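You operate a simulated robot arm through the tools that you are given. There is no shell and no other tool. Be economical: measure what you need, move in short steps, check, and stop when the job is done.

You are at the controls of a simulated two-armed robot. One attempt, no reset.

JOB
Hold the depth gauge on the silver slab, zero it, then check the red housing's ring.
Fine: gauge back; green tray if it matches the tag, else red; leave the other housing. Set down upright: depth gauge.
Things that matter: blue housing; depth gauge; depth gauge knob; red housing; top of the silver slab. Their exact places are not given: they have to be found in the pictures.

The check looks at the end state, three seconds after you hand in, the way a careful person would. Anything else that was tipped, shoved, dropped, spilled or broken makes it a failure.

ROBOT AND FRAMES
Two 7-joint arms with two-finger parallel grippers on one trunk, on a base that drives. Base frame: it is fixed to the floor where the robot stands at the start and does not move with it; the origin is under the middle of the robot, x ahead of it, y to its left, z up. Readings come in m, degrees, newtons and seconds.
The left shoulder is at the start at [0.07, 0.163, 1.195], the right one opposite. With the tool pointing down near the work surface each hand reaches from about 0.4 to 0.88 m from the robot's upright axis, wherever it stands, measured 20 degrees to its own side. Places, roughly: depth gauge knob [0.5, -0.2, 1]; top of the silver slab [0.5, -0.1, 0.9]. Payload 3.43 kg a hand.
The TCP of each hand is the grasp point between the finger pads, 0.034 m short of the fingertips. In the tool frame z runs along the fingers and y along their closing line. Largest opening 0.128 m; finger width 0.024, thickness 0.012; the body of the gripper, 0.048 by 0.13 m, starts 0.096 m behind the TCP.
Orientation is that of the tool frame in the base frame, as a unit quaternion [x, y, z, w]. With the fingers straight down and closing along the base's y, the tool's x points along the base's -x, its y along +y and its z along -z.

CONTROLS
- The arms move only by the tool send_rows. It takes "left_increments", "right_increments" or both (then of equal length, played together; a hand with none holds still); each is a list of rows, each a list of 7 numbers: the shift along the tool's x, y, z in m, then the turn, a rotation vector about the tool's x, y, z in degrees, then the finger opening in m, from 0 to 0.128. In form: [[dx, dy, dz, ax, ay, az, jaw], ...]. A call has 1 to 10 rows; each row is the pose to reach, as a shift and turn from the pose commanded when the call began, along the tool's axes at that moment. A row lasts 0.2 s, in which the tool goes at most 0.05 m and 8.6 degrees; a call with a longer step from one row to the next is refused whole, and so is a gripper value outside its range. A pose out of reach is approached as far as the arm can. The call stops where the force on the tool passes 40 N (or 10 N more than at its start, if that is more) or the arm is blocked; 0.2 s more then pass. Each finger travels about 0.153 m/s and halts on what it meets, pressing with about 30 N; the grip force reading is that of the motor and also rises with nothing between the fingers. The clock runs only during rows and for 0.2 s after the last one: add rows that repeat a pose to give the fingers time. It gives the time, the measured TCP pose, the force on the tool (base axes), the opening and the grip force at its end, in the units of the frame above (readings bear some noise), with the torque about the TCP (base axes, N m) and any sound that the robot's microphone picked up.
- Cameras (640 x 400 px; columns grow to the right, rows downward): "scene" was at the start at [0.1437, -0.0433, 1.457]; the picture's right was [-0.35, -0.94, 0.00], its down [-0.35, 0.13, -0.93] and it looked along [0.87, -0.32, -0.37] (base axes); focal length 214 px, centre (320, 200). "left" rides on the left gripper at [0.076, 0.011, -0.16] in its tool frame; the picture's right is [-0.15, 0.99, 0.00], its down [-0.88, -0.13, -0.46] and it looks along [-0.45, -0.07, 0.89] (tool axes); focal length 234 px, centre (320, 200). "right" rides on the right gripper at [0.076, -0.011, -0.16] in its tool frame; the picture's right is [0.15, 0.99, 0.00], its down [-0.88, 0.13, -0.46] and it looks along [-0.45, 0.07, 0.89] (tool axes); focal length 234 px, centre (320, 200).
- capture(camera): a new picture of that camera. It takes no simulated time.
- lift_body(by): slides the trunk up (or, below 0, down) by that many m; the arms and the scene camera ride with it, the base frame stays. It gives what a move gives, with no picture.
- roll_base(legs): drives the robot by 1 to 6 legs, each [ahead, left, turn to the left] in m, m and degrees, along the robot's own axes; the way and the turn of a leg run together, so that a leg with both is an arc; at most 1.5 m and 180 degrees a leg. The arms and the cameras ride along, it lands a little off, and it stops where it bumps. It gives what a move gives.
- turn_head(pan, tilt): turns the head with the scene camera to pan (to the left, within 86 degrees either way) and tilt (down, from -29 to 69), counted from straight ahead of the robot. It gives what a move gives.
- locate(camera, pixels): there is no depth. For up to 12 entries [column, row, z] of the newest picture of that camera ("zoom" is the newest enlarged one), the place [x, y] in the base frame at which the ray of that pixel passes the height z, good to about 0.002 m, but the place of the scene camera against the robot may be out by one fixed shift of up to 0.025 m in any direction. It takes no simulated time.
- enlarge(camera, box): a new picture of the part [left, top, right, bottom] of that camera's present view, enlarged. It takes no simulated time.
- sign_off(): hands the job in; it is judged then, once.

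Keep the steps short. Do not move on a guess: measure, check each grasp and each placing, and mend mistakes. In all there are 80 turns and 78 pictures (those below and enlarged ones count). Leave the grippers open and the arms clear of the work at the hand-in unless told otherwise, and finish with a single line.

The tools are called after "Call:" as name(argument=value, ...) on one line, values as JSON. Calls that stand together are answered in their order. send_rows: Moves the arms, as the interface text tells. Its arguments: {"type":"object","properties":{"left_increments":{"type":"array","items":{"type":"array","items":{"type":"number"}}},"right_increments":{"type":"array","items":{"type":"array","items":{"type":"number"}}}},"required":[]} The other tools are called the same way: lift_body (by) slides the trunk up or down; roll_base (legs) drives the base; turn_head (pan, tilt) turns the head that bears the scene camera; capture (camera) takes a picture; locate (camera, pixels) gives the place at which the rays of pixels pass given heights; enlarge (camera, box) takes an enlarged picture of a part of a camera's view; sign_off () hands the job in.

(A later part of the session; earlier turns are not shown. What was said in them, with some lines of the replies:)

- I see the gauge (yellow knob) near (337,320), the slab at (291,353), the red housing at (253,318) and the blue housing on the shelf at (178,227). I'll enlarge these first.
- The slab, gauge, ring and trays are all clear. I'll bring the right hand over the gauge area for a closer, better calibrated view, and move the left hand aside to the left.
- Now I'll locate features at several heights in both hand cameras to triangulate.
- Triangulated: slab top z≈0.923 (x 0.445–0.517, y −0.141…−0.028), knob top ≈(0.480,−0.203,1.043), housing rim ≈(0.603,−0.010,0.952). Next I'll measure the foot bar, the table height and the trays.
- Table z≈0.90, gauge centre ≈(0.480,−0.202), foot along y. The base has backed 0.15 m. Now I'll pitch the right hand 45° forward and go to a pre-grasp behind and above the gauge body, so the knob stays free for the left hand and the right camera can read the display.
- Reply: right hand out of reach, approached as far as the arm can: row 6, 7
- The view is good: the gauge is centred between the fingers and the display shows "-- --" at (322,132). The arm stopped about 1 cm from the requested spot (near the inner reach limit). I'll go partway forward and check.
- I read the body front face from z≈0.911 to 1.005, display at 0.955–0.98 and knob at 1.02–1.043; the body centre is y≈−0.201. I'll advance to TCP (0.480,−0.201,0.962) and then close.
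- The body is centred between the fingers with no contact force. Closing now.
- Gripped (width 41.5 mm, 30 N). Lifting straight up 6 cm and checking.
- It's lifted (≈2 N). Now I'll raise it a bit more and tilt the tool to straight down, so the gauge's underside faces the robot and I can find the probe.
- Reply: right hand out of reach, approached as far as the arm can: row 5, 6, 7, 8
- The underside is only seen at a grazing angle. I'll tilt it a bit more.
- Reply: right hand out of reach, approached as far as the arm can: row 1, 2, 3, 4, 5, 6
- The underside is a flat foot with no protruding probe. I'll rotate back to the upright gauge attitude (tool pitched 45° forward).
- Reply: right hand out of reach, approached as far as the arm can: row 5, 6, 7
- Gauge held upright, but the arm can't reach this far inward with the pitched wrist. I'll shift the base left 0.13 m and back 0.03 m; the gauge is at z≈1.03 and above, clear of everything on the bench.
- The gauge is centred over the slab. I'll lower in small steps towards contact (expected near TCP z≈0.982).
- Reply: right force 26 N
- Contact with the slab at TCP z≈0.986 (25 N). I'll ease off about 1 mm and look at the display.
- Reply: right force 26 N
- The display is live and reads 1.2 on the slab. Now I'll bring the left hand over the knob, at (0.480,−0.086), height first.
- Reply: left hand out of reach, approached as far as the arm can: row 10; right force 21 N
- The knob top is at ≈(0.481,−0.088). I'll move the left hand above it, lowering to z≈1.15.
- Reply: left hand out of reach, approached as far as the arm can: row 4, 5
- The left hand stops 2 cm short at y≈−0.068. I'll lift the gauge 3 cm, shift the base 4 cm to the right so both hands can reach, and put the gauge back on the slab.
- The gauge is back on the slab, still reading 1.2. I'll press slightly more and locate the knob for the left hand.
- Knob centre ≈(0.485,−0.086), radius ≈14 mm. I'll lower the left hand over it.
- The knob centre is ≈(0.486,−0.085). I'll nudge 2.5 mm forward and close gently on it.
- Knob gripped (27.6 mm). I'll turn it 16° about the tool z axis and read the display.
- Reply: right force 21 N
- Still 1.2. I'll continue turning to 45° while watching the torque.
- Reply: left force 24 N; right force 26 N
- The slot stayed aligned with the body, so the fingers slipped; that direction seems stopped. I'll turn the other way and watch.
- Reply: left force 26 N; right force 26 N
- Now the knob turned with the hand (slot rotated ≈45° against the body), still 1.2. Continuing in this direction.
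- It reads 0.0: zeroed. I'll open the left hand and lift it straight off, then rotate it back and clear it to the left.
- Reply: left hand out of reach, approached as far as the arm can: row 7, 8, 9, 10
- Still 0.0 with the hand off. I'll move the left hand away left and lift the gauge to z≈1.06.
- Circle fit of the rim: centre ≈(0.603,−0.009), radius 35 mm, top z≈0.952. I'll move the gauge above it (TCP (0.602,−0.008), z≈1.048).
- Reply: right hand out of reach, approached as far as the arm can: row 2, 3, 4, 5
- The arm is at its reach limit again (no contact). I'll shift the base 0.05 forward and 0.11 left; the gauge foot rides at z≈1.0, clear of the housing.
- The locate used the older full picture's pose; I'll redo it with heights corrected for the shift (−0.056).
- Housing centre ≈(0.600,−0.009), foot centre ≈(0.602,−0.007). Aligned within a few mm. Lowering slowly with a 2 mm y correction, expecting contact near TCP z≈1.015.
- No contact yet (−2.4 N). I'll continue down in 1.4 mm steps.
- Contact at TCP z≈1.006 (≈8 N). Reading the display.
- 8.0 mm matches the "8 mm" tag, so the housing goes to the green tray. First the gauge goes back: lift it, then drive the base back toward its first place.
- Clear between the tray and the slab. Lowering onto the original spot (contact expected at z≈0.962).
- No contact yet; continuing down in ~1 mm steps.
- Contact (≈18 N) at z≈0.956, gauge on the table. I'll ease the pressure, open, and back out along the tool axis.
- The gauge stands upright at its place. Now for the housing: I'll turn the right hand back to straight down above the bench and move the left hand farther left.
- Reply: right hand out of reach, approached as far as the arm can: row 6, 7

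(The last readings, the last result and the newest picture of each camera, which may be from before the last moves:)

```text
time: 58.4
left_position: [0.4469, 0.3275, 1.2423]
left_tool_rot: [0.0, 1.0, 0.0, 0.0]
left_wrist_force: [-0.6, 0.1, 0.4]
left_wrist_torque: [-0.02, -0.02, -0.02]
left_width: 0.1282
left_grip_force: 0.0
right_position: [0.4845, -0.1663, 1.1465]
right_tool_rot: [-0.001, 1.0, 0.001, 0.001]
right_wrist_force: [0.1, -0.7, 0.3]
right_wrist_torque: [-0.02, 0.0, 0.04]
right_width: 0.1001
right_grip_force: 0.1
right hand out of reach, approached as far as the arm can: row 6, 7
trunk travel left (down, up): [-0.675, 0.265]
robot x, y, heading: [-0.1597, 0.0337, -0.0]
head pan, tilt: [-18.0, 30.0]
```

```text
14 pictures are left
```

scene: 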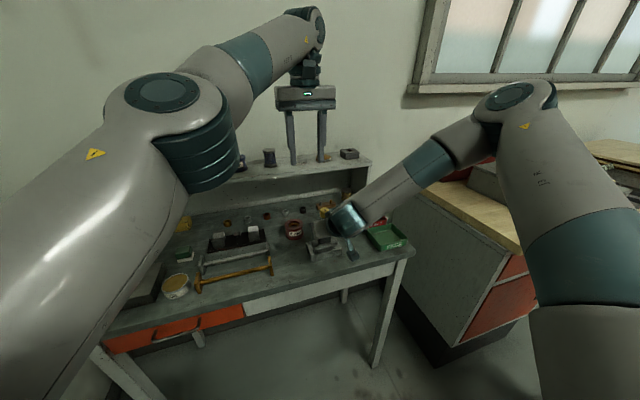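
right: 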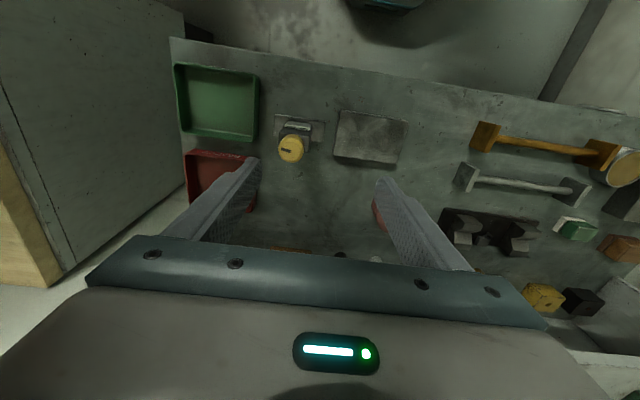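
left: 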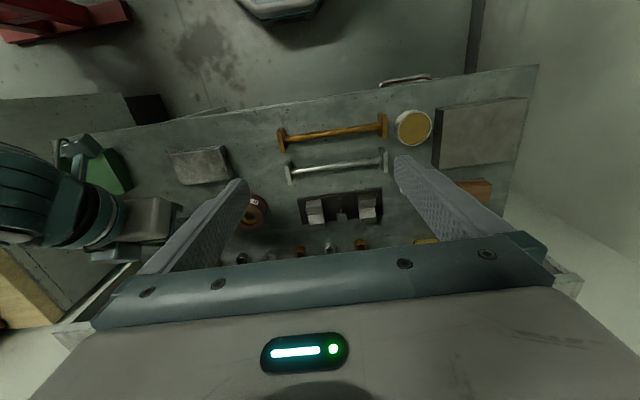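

The inward reach is limited again, so I'll bring the left hand in a little and drive the base 0.06 ahead and 0.19 left to put the housing at the right arm's side.

Call:
send_rows(left_increments=[[0, -0.03, 0, 0, 0, 0, 0.128], [0, -0.06, 0, 0, 0, 0, 0.128], [0, -0.09, 0, 0, 0, 0, 0.128]])

Call:
roll_base(legs=[[0.06, 0.19, 0]])

Call:
capture(camera="right")

```text
time: 59.2
left_position: [0.451, 0.2352, 1.2414]
left_tool_rot: [-0.001, 1.0, -0.001, -0.001]
left_wrist_force: [0.9, -0.6, 0.0]
left_wrist_torque: [0.03, 0.01, 0.0]
left_width: 0.1281
left_grip_force: 0.2
right_position: [0.4862, -0.168, 1.1449]
right_tool_rot: [-0.001, 1.0, 0.002, 0.001]
right_wrist_force: [-0.5, -1.4, -0.8]
right_wrist_torque: [0.01, -0.01, -0.01]
right_width: 0.0997
right_grip_force: 0.1
trunk travel left (down, up): [-0.675, 0.265]
robot x, y, heading: [-0.1614, 0.0321, -0.1]
head pan, tilt: [-18.0, 30.0]
```

```text
time: 60.8
left_position: [0.5108, 0.4242, 1.2413]
left_tool_rot: [0.001, 1.0, 0.0, 0.0]
left_wrist_force: [1.1, 0.3, 0.4]
left_wrist_torque: [0.03, 0.0, 0.02]
left_width: 0.1278
left_grip_force: 0.1
right_position: [0.5449, 0.0204, 1.1447]
right_tool_rot: [0.001, 1.0, 0.002, 0.001]
right_wrist_force: [0.1, -0.3, 0.6]
right_wrist_torque: [0.01, 0.02, 0.0]
right_width: 0.1
right_grip_force: 0.0
trunk travel left (down, up): [-0.675, 0.265]
robot x, y, heading: [-0.1016, 0.2213, -0.3]
head pan, tilt: [-18.0, 30.0]
```

```text
13 pictures are left
```

right: 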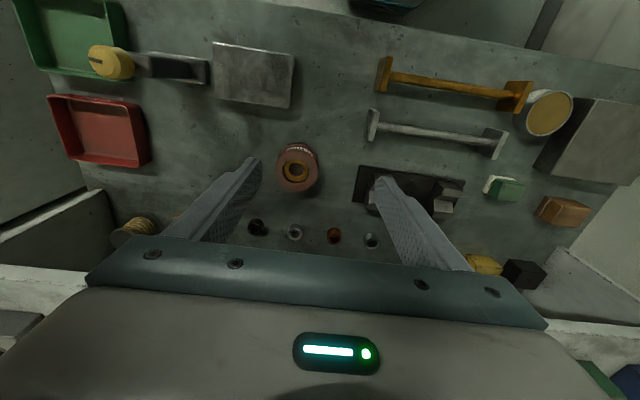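

Call:
enlarge(camera="right", box=[260, 130, 340, 210])

Call:
locate(camera="right", pixels=[[297, 170, 0.945], [317, 170, 0.945], [277, 170, 0.945], [360, 168, 0.905], [354, 201, 0.905], [47, 94, 0.92], [144, 100, 0.92], [20, 8, 0.92]])

```text
5.00 times, centred on (300, 170) of right
```

zoom: 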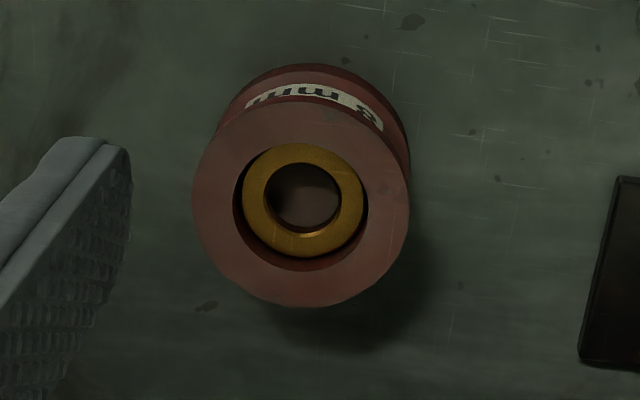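

```text
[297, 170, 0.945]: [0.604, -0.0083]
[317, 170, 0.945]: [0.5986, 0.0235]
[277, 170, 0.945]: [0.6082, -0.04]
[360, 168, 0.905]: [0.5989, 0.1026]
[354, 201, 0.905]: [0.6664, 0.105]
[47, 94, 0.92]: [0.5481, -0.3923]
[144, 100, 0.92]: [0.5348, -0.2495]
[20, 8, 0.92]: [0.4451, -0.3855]
```

Housing centre ≈(0.604,−0.010); the plate on the left starts at y≈0.10, so there's room. Moving over it and down to z≈1.0, then checking.

Call:
send_rows(right_increments=[[-0.02, -0.01, 0.02, 0, 0, 0, 0.1], [-0.04, -0.02, 0.04, 0, 0, 0, 0.1], [-0.059, -0.03, 0.07, 0, 0, 0, 0.1], [-0.059, -0.03, 0.11, 0, 0, 0, 0.1], [-0.059, -0.03, 0.145, 0, 0, 0, 0.1], [-0.059, -0.03, 0.145, 0, 0, 0, 0.1]])

Call:
enlarge(camera="right", box=[200, 90, 440, 260])

```text
time: 62.1
left_position: [0.5112, 0.4253, 1.2408]
left_tool_rot: [0.001, 1.0, -0.001, 0.001]
left_wrist_force: [-0.3, -0.2, 1.0]
left_wrist_torque: [-0.01, -0.03, -0.03]
left_width: 0.1282
left_grip_force: 0.0
right_position: [0.5788, -0.0286, 1.0078]
right_tool_rot: [0.001, 1.0, 0.002, 0.001]
right_wrist_force: [-0.6, -0.2, 0.2]
right_wrist_torque: [0.0, 0.01, 0.0]
right_width: 0.1
right_grip_force: 0.0
right hand out of reach, approached as far as the arm can: row 1, 2, 3, 4, 5, 6
trunk travel left (down, up): [-0.675, 0.265]
robot x, y, heading: [-0.099, 0.224, -0.2]
head pan, tilt: [-18.0, 30.0]
```

```text
2.35 times, centred on (320, 175) of right
```

zoom: 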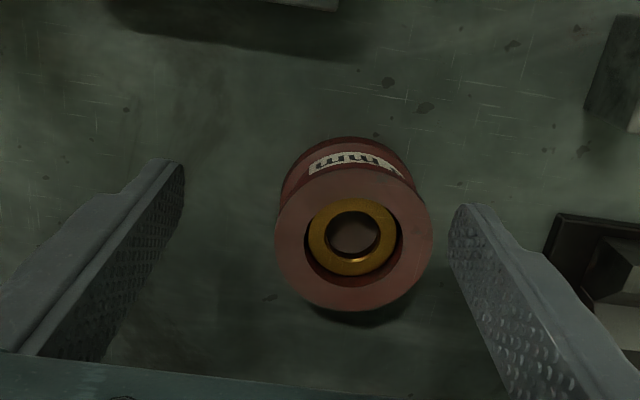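

Reach limit again with the hand in the air, clear. I'll lift, pull the left hand in, and turn the base 12° left so the housing sits more to the right arm's side.

Call:
send_rows(right_increments=[[0, -0.01, -0.04, 0, 0, 0, 0.1], [0, -0.02, -0.08, 0, 0, 0, 0.1], [0.02, -0.04, -0.12, 0, 0, 0, 0.1], [0.04, -0.07, -0.14, 0, 0, 0, 0.1], [0.06, -0.1, -0.14, 0, 0, 0, 0.1]], left_increments=[[0.02, -0.02, 0, 0, 0, 0, 0.128], [0.04, -0.04, 0, 0, 0, 0, 0.128], [0.06, -0.06, 0, 0, 0, 0, 0.128], [0.08, -0.08, 0, 0, 0, 0, 0.128], [0.1, -0.1, 0, 0, 0, 0, 0.128]])

Call:
roll_base(legs=[[0, 0, 12]])

```text
time: 63.4
left_position: [0.4106, 0.3218, 1.2427]
left_tool_rot: [0.001, 1.0, 0.001, 0.0]
left_wrist_force: [-0.9, -0.7, 0.2]
left_wrist_torque: [0.01, -0.03, 0.02]
left_width: 0.128
left_grip_force: 0.0
right_position: [0.5173, -0.1307, 1.1471]
right_tool_rot: [0.001, 1.0, 0.004, 0.001]
right_wrist_force: [0.4, 0.1, 0.0]
right_wrist_torque: [0.03, 0.01, 0.0]
right_width: 0.0997
right_grip_force: 0.1
trunk travel left (down, up): [-0.675, 0.265]
robot x, y, heading: [-0.1021, 0.2241, -0.2]
head pan, tilt: [-18.0, 30.0]
```

```text
time: 64.5
left_position: [0.3794, 0.4286, 1.2429]
left_tool_rot: [-0.103, 0.995, 0.0, 0.0]
left_wrist_force: [0.5, -0.3, -0.7]
left_wrist_torque: [-0.01, 0.01, 0.01]
left_width: 0.128
left_grip_force: 0.0
right_position: [0.5781, 0.0091, 1.1465]
right_tool_rot: [-0.105, 0.995, 0.002, 0.001]
right_wrist_force: [0.4, -0.6, 0.2]
right_wrist_torque: [0.01, 0.0, 0.01]
right_width: 0.0999
right_grip_force: 0.1
trunk travel left (down, up): [-0.675, 0.265]
robot x, y, heading: [-0.1006, 0.2244, 11.9]
head pan, tilt: [-18.0, 30.0]
```

Call:
send_rows(right_increments=[[-0.01, -0.012, 0.03, 0, 0, 0, 0.1], [-0.0215, -0.024, 0.07, 0, 0, 0, 0.1], [-0.0215, -0.024, 0.11, 0, 0, 0, 0.1], [-0.0215, -0.024, 0.14, 0, 0, 0, 0.1], [-0.0215, -0.024, 0.14, 0, 0, 0, 0.1]])

Call:
capture(camera="right")

```text
time: 65.7
left_position: [0.3808, 0.4289, 1.2424]
left_tool_rot: [-0.103, 0.995, 0.0, 0.0]
left_wrist_force: [-0.3, -0.4, -0.1]
left_wrist_torque: [0.02, 0.03, 0.06]
left_width: 0.1281
left_grip_force: 0.0
right_position: [0.6041, -0.0098, 1.0076]
right_tool_rot: [-0.104, 0.995, 0.002, 0.001]
right_wrist_force: [-0.6, -0.6, 0.2]
right_wrist_torque: [0.02, -0.03, 0.01]
right_width: 0.1001
right_grip_force: 0.0
trunk travel left (down, up): [-0.675, 0.265]
robot x, y, heading: [-0.0995, 0.2254, 11.9]
head pan, tilt: [-18.0, 30.0]
```

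```text
10 pictures are left
```

right: 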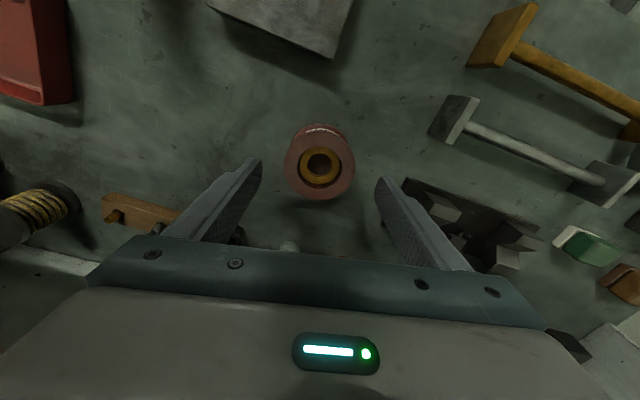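

Call:
locate(camera="right", pixels=[[319, 165, 0.948], [284, 165, 0.948], [354, 165, 0.948], [319, 131, 0.948], [319, 199, 0.948], [405, 180, 0.91]])

```text
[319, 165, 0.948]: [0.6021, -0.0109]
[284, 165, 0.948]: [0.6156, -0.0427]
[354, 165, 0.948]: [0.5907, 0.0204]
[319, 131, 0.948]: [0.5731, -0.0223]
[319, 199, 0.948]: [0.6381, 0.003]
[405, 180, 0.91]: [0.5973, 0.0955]
```

Centred within 1 mm. Lowering to z≈0.941 (fingertips at ≈0.907, just above the table) and closing.

Call:
send_rows(right_increments=[[0, -0.001, 0.025, 0, 0, 0, 0.1], [0, -0.001, 0.05, 0, 0, 0, 0.1], [0, -0.001, 0.066, 0, 0, 0, 0.1], [0, -0.001, 0.066, 0, 0, 0, 0.085], [0, -0.001, 0.066, 0, 0, 0, 0.072], [0, -0.001, 0.066, 0, 0, 0, 0.06], [0, -0.001, 0.066, 0, 0, 0, 0.055], [0, -0.001, 0.066, 0, 0, 0, 0.055]])

Call:
enlarge(camera="right", box=[200, 90, 440, 260])

```text
time: 67.5
left_position: [0.3792, 0.4289, 1.2427]
left_tool_rot: [-0.104, 0.995, 0.0, 0.0]
left_wrist_force: [0.2, 0.6, 0.7]
left_wrist_torque: [0.01, 0.02, 0.05]
left_width: 0.128
left_grip_force: 0.0
right_position: [0.6045, -0.0106, 0.942]
right_tool_rot: [-0.105, 0.994, 0.001, 0.0]
right_wrist_force: [-1.8, 1.6, -0.8]
right_wrist_torque: [-0.1, -0.13, 0.0]
right_width: 0.0688
right_grip_force: 30.0
trunk travel left (down, up): [-0.675, 0.265]
robot x, y, heading: [-0.0983, 0.2215, 11.9]
head pan, tilt: [-18.0, 30.0]
```

```text
2.35 times, centred on (320, 175) of right
```

zoom: 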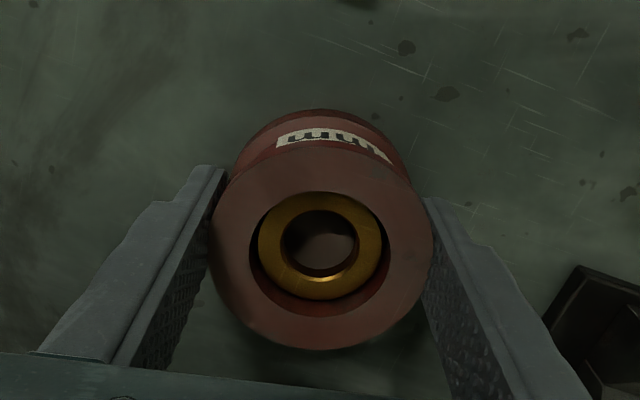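

Gripped (68.8 mm). Lifting to z≈1.14, clear of the gauge knob (1.04).

Call:
send_rows(right_increments=[[0, 0, -0.02, 0, 0, 0, 0.055], [0, 0, -0.05, 0, 0, 0, 0.055], [0, 0, -0.09, 0, 0, 0, 0.055], [0, 0, -0.13, 0, 0, 0, 0.055], [0, 0, -0.17, 0, 0, 0, 0.055], [0, 0, -0.2, 0, 0, 0, 0.055], [0, 0, -0.2, 0, 0, 0, 0.055]])

```text
time: 69.1
left_position: [0.3812, 0.4281, 1.2425]
left_tool_rot: [-0.104, 0.995, -0.001, -0.001]
left_wrist_force: [-0.3, -0.2, 0.0]
left_wrist_torque: [0.01, -0.06, -0.02]
left_width: 0.1279
left_grip_force: 0.0
right_position: [0.6072, -0.0111, 1.1402]
right_tool_rot: [-0.105, 0.995, 0.001, 0.0]
right_wrist_force: [0.6, -0.9, -9.9]
right_wrist_torque: [-0.02, 0.0, 0.0]
right_width: 0.0684
right_grip_force: 29.7
trunk travel left (down, up): [-0.675, 0.265]
robot x, y, heading: [-0.1014, 0.2249, 12.0]
head pan, tilt: [-18.0, 30.0]
```

Held (≈10 N). Now I'll turn the base back 12° and shift right 0.2 m so the hand comes near the green tray.

Call:
roll_base(legs=[[0, 0, -12], [-0.03, -0.2, 0]])

Call:
capture(camera="right")

```text
time: 71.5
left_position: [0.3826, 0.1272, 1.2414]
left_tool_rot: [0.002, 1.0, 0.001, 0.0]
left_wrist_force: [0.0, -0.6, -0.2]
left_wrist_torque: [0.01, 0.02, -0.02]
left_width: 0.128
left_grip_force: 0.2
right_position: [0.5098, -0.3492, 1.141]
right_tool_rot: [0.001, 1.0, 0.001, 0.001]
right_wrist_force: [-0.2, 0.0, -10.2]
right_wrist_torque: [-0.01, 0.01, -0.02]
right_width: 0.0685
right_grip_force: 30.1
trunk travel left (down, up): [-0.675, 0.265]
robot x, y, heading: [-0.1323, 0.0306, -0.0]
head pan, tilt: [-18.0, 30.0]
```

```text
8 pictures are left
```

right: 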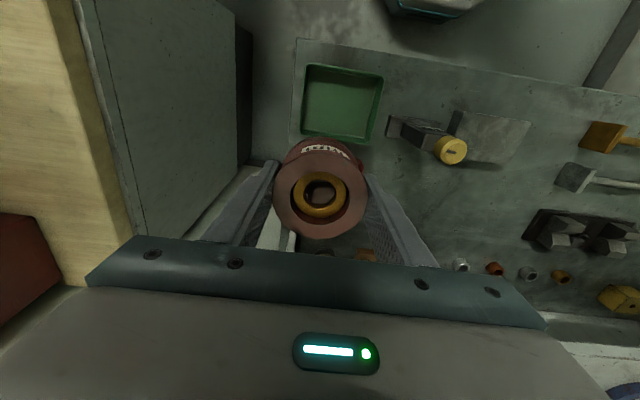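

Call:
locate(camera="right", pixels=[[305, 64, 0.925], [384, 77, 0.925], [370, 143, 0.925], [301, 133, 0.925], [311, 74, 0.9], [376, 84, 0.9], [365, 136, 0.9], [307, 127, 0.9]])

```text
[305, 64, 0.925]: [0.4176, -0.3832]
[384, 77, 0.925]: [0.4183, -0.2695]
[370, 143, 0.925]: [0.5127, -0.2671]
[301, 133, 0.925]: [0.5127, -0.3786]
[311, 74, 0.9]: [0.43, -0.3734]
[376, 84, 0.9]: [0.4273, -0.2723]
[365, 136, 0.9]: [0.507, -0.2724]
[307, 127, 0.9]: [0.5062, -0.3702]
```

Tray rim x 0.418–0.513, y −0.383…−0.268; interior centre ≈(0.467,−0.324). Moving above it and lowering to z≈1.0.

Call:
send_rows(right_increments=[[0.02, 0.012, 0.0, 0, 0, 0, 0.055], [0.043, 0.025, 0.01, 0, 0, 0, 0.055], [0.043, 0.025, 0.05, 0, 0, 0, 0.055], [0.043, 0.025, 0.09, 0, 0, 0, 0.055], [0.043, 0.025, 0.13, 0, 0, 0, 0.055], [0.043, 0.025, 0.14, 0, 0, 0, 0.055], [0.043, 0.025, 0.14, 0, 0, 0, 0.055]])

Call:
capture(camera="right")

```text
time: 73.1
left_position: [0.3829, 0.1268, 1.2425]
left_tool_rot: [0.001, 1.0, 0.0, -0.001]
left_wrist_force: [0.0, -0.3, 0.5]
left_wrist_torque: [0.02, -0.05, 0.0]
left_width: 0.1281
left_grip_force: 0.0
right_position: [0.4685, -0.3244, 0.9997]
right_tool_rot: [0.001, 1.0, 0.002, 0.0]
right_wrist_force: [0.0, -0.1, -9.9]
right_wrist_torque: [0.02, 0.03, -0.01]
right_width: 0.0685
right_grip_force: 30.6
trunk travel left (down, up): [-0.675, 0.265]
robot x, y, heading: [-0.1306, 0.0279, -0.1]
head pan, tilt: [-18.0, 30.0]
```

```text
7 pictures are left
```

right: 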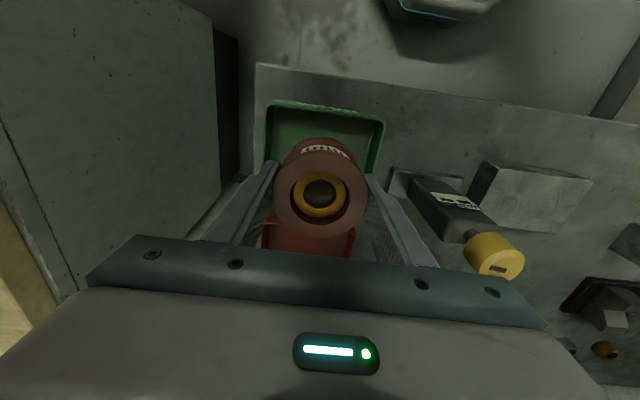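

Call:
locate(camera="right", pixels=[[266, 104, 0.925], [385, 120, 0.925], [376, 168, 0.925], [262, 160, 0.925]])

```text
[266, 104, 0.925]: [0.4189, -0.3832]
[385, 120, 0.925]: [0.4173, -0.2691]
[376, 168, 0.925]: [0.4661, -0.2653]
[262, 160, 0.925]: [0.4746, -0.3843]
```

Tray centre y≈−0.325, so aligned. Lowering into the tray, with small steps at the end.

Call:
send_rows(right_increments=[[0.001, -0.001, 0.02, 0, 0, 0, 0.055], [0.001, -0.001, 0.035, 0, 0, 0, 0.055], [0.001, -0.001, 0.044, 0, 0, 0, 0.055], [0.001, -0.001, 0.047, 0, 0, 0, 0.055], [0.001, -0.001, 0.05, 0, 0, 0, 0.055]])

```text
time: 74.3
left_position: [0.3824, 0.1264, 1.2416]
left_tool_rot: [0.003, 1.0, 0.0, -0.001]
left_wrist_force: [-0.5, 0.6, -0.1]
left_wrist_torque: [-0.01, -0.06, 0.03]
left_width: 0.128
left_grip_force: 0.1
right_position: [0.4665, -0.3257, 0.9519]
right_tool_rot: [0.0, 1.0, 0.002, 0.001]
right_wrist_force: [-0.7, -0.2, -10.7]
right_wrist_torque: [0.01, 0.02, -0.01]
right_width: 0.0685
right_grip_force: 30.1
trunk travel left (down, up): [-0.675, 0.265]
robot x, y, heading: [-0.13, 0.0306, -0.1]
head pan, tilt: [-18.0, 30.0]
```

Call:
send_rows(right_increments=[[0, 0, 0.0015, 0, 0, 0, 0.055], [0, 0, 0.003, 0, 0, 0, 0.055], [0, 0, 0.0045, 0, 0, 0, 0.055], [0, 0, 0.006, 0, 0, 0, 0.055]])

```text
time: 75.3
left_position: [0.3811, 0.1278, 1.243]
left_tool_rot: [0.002, 1.0, 0.0, 0.001]
left_wrist_force: [0.1, 0.1, 1.7]
left_wrist_torque: [0.0, 0.01, -0.01]
left_width: 0.1279
left_grip_force: 0.0
right_position: [0.4663, -0.3245, 0.9461]
right_tool_rot: [0.0, 1.0, 0.001, 0.001]
right_wrist_force: [1.3, -0.9, -0.4]
right_wrist_torque: [-0.4, 0.08, 0.04]
right_width: 0.0686
right_grip_force: 29.6
trunk travel left (down, up): [-0.675, 0.265]
robot x, y, heading: [-0.131, 0.029, -0.2]
head pan, tilt: [-18.0, 30.0]
```

The force changed from −10.7 to −0.4 N, so it's bearing on the tray. Checking with a picture before release.

Call:
capture(camera="right")

```text
6 pictures are left
```

right: 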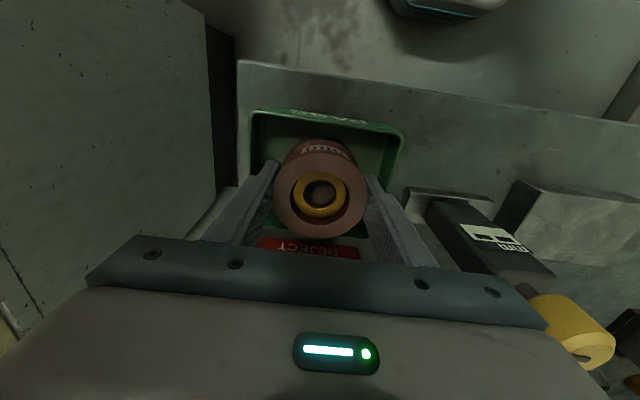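

The housing is inside the tray. Opening slightly (to 76 mm) and lifting straight up.

Call:
send_rows(right_increments=[[0, 0, 0, 0, 0, 0, 0.072], [0, 0, 0, 0, 0, 0, 0.076], [0, 0, 0, 0, 0, 0, 0.076]])

Call:
send_rows(right_increments=[[0, 0, -0.01, 0, 0, 0, 0.076], [0, 0, -0.025, 0, 0, 0, 0.078], [0, 0, -0.05, 0, 0, 0, 0.085], [0, 0, -0.09, 0, 0, 0, 0.085], [0, 0, -0.13, 0, 0, 0, 0.085], [0, 0, -0.17, 0, 0, 0, 0.085], [0, 0, -0.21, 0, 0, 0, 0.1], [0, 0, -0.25, 0, 0, 0, 0.1], [0, 0, -0.25, 0, 0, 0, 0.1]])

Call:
capture(camera="right")

```text
time: 76.1
left_position: [0.3812, 0.1286, 1.2422]
left_tool_rot: [0.002, 1.0, 0.0, 0.001]
left_wrist_force: [0.4, -0.8, -0.4]
left_wrist_torque: [0.02, 0.04, -0.04]
left_width: 0.1282
left_grip_force: 0.0
right_position: [0.4658, -0.3251, 0.9445]
right_tool_rot: [0.001, 1.0, 0.002, 0.001]
right_wrist_force: [0.0, 0.5, 0.5]
right_wrist_torque: [0.0, -0.01, -0.03]
right_width: 0.0758
right_grip_force: 0.0
trunk travel left (down, up): [-0.675, 0.265]
robot x, y, heading: [-0.1303, 0.0273, -0.2]
head pan, tilt: [-18.0, 30.0]
```

```text
time: 78.1
left_position: [0.3817, 0.1269, 1.2416]
left_tool_rot: [0.001, 1.0, 0.0, -0.001]
left_wrist_force: [0.4, 0.6, 0.1]
left_wrist_torque: [-0.02, 0.06, -0.01]
left_width: 0.1281
left_grip_force: 0.1
right_position: [0.4643, -0.3266, 1.1953]
right_tool_rot: [0.001, 1.0, 0.002, 0.001]
right_wrist_force: [0.4, 1.0, 0.1]
right_wrist_torque: [0.03, 0.03, -0.02]
right_width: 0.1003
right_grip_force: 0.0
trunk travel left (down, up): [-0.675, 0.265]
robot x, y, heading: [-0.1282, 0.0278, -0.3]
head pan, tilt: [-18.0, 30.0]
```

```text
5 pictures are left
```

right: 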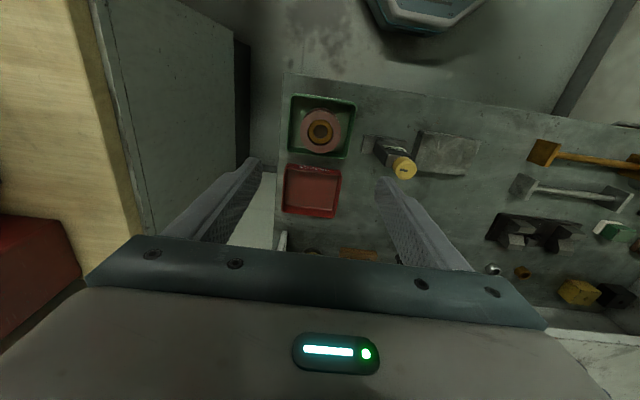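

Call:
enlarge(camera="right", box=[270, 75, 490, 225])

Call:
capture(camera="scene")

```text
2.67 times, centred on (380, 150) of right
```

zoom: 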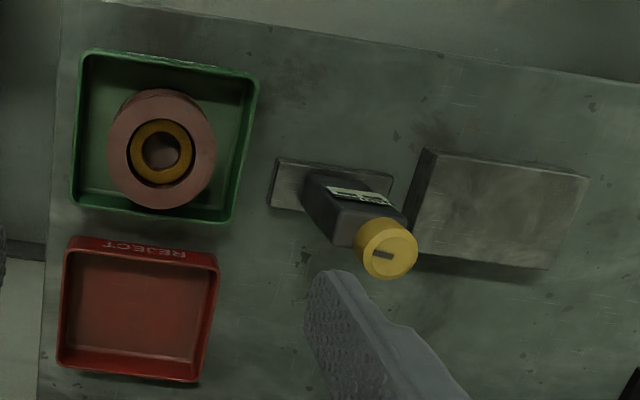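

```text
3 pictures are left
```

scene: 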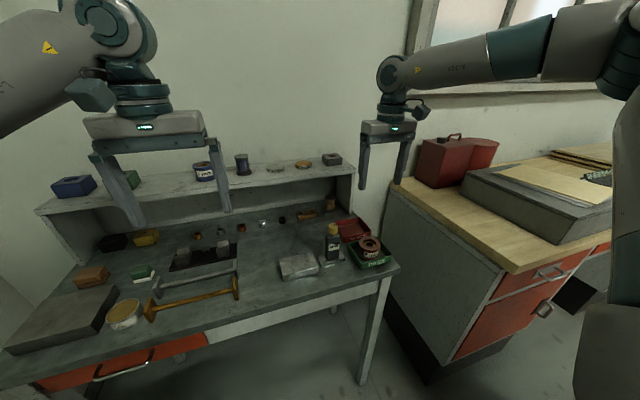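

The housing sits upright in the green tray, the gauge stands upright back at its place, the blue housing is untouched, and both grippers are open and clear. Handing in.

Call:
sign_off()

```text
The job is handed in.
```

The gauge was zeroed on the silver slab and read 8.0 mm on the red housing, matching its 8 mm tag, so the housing is in the green tray, the gauge stands upright at its original spot, and the blue housing was not touched.
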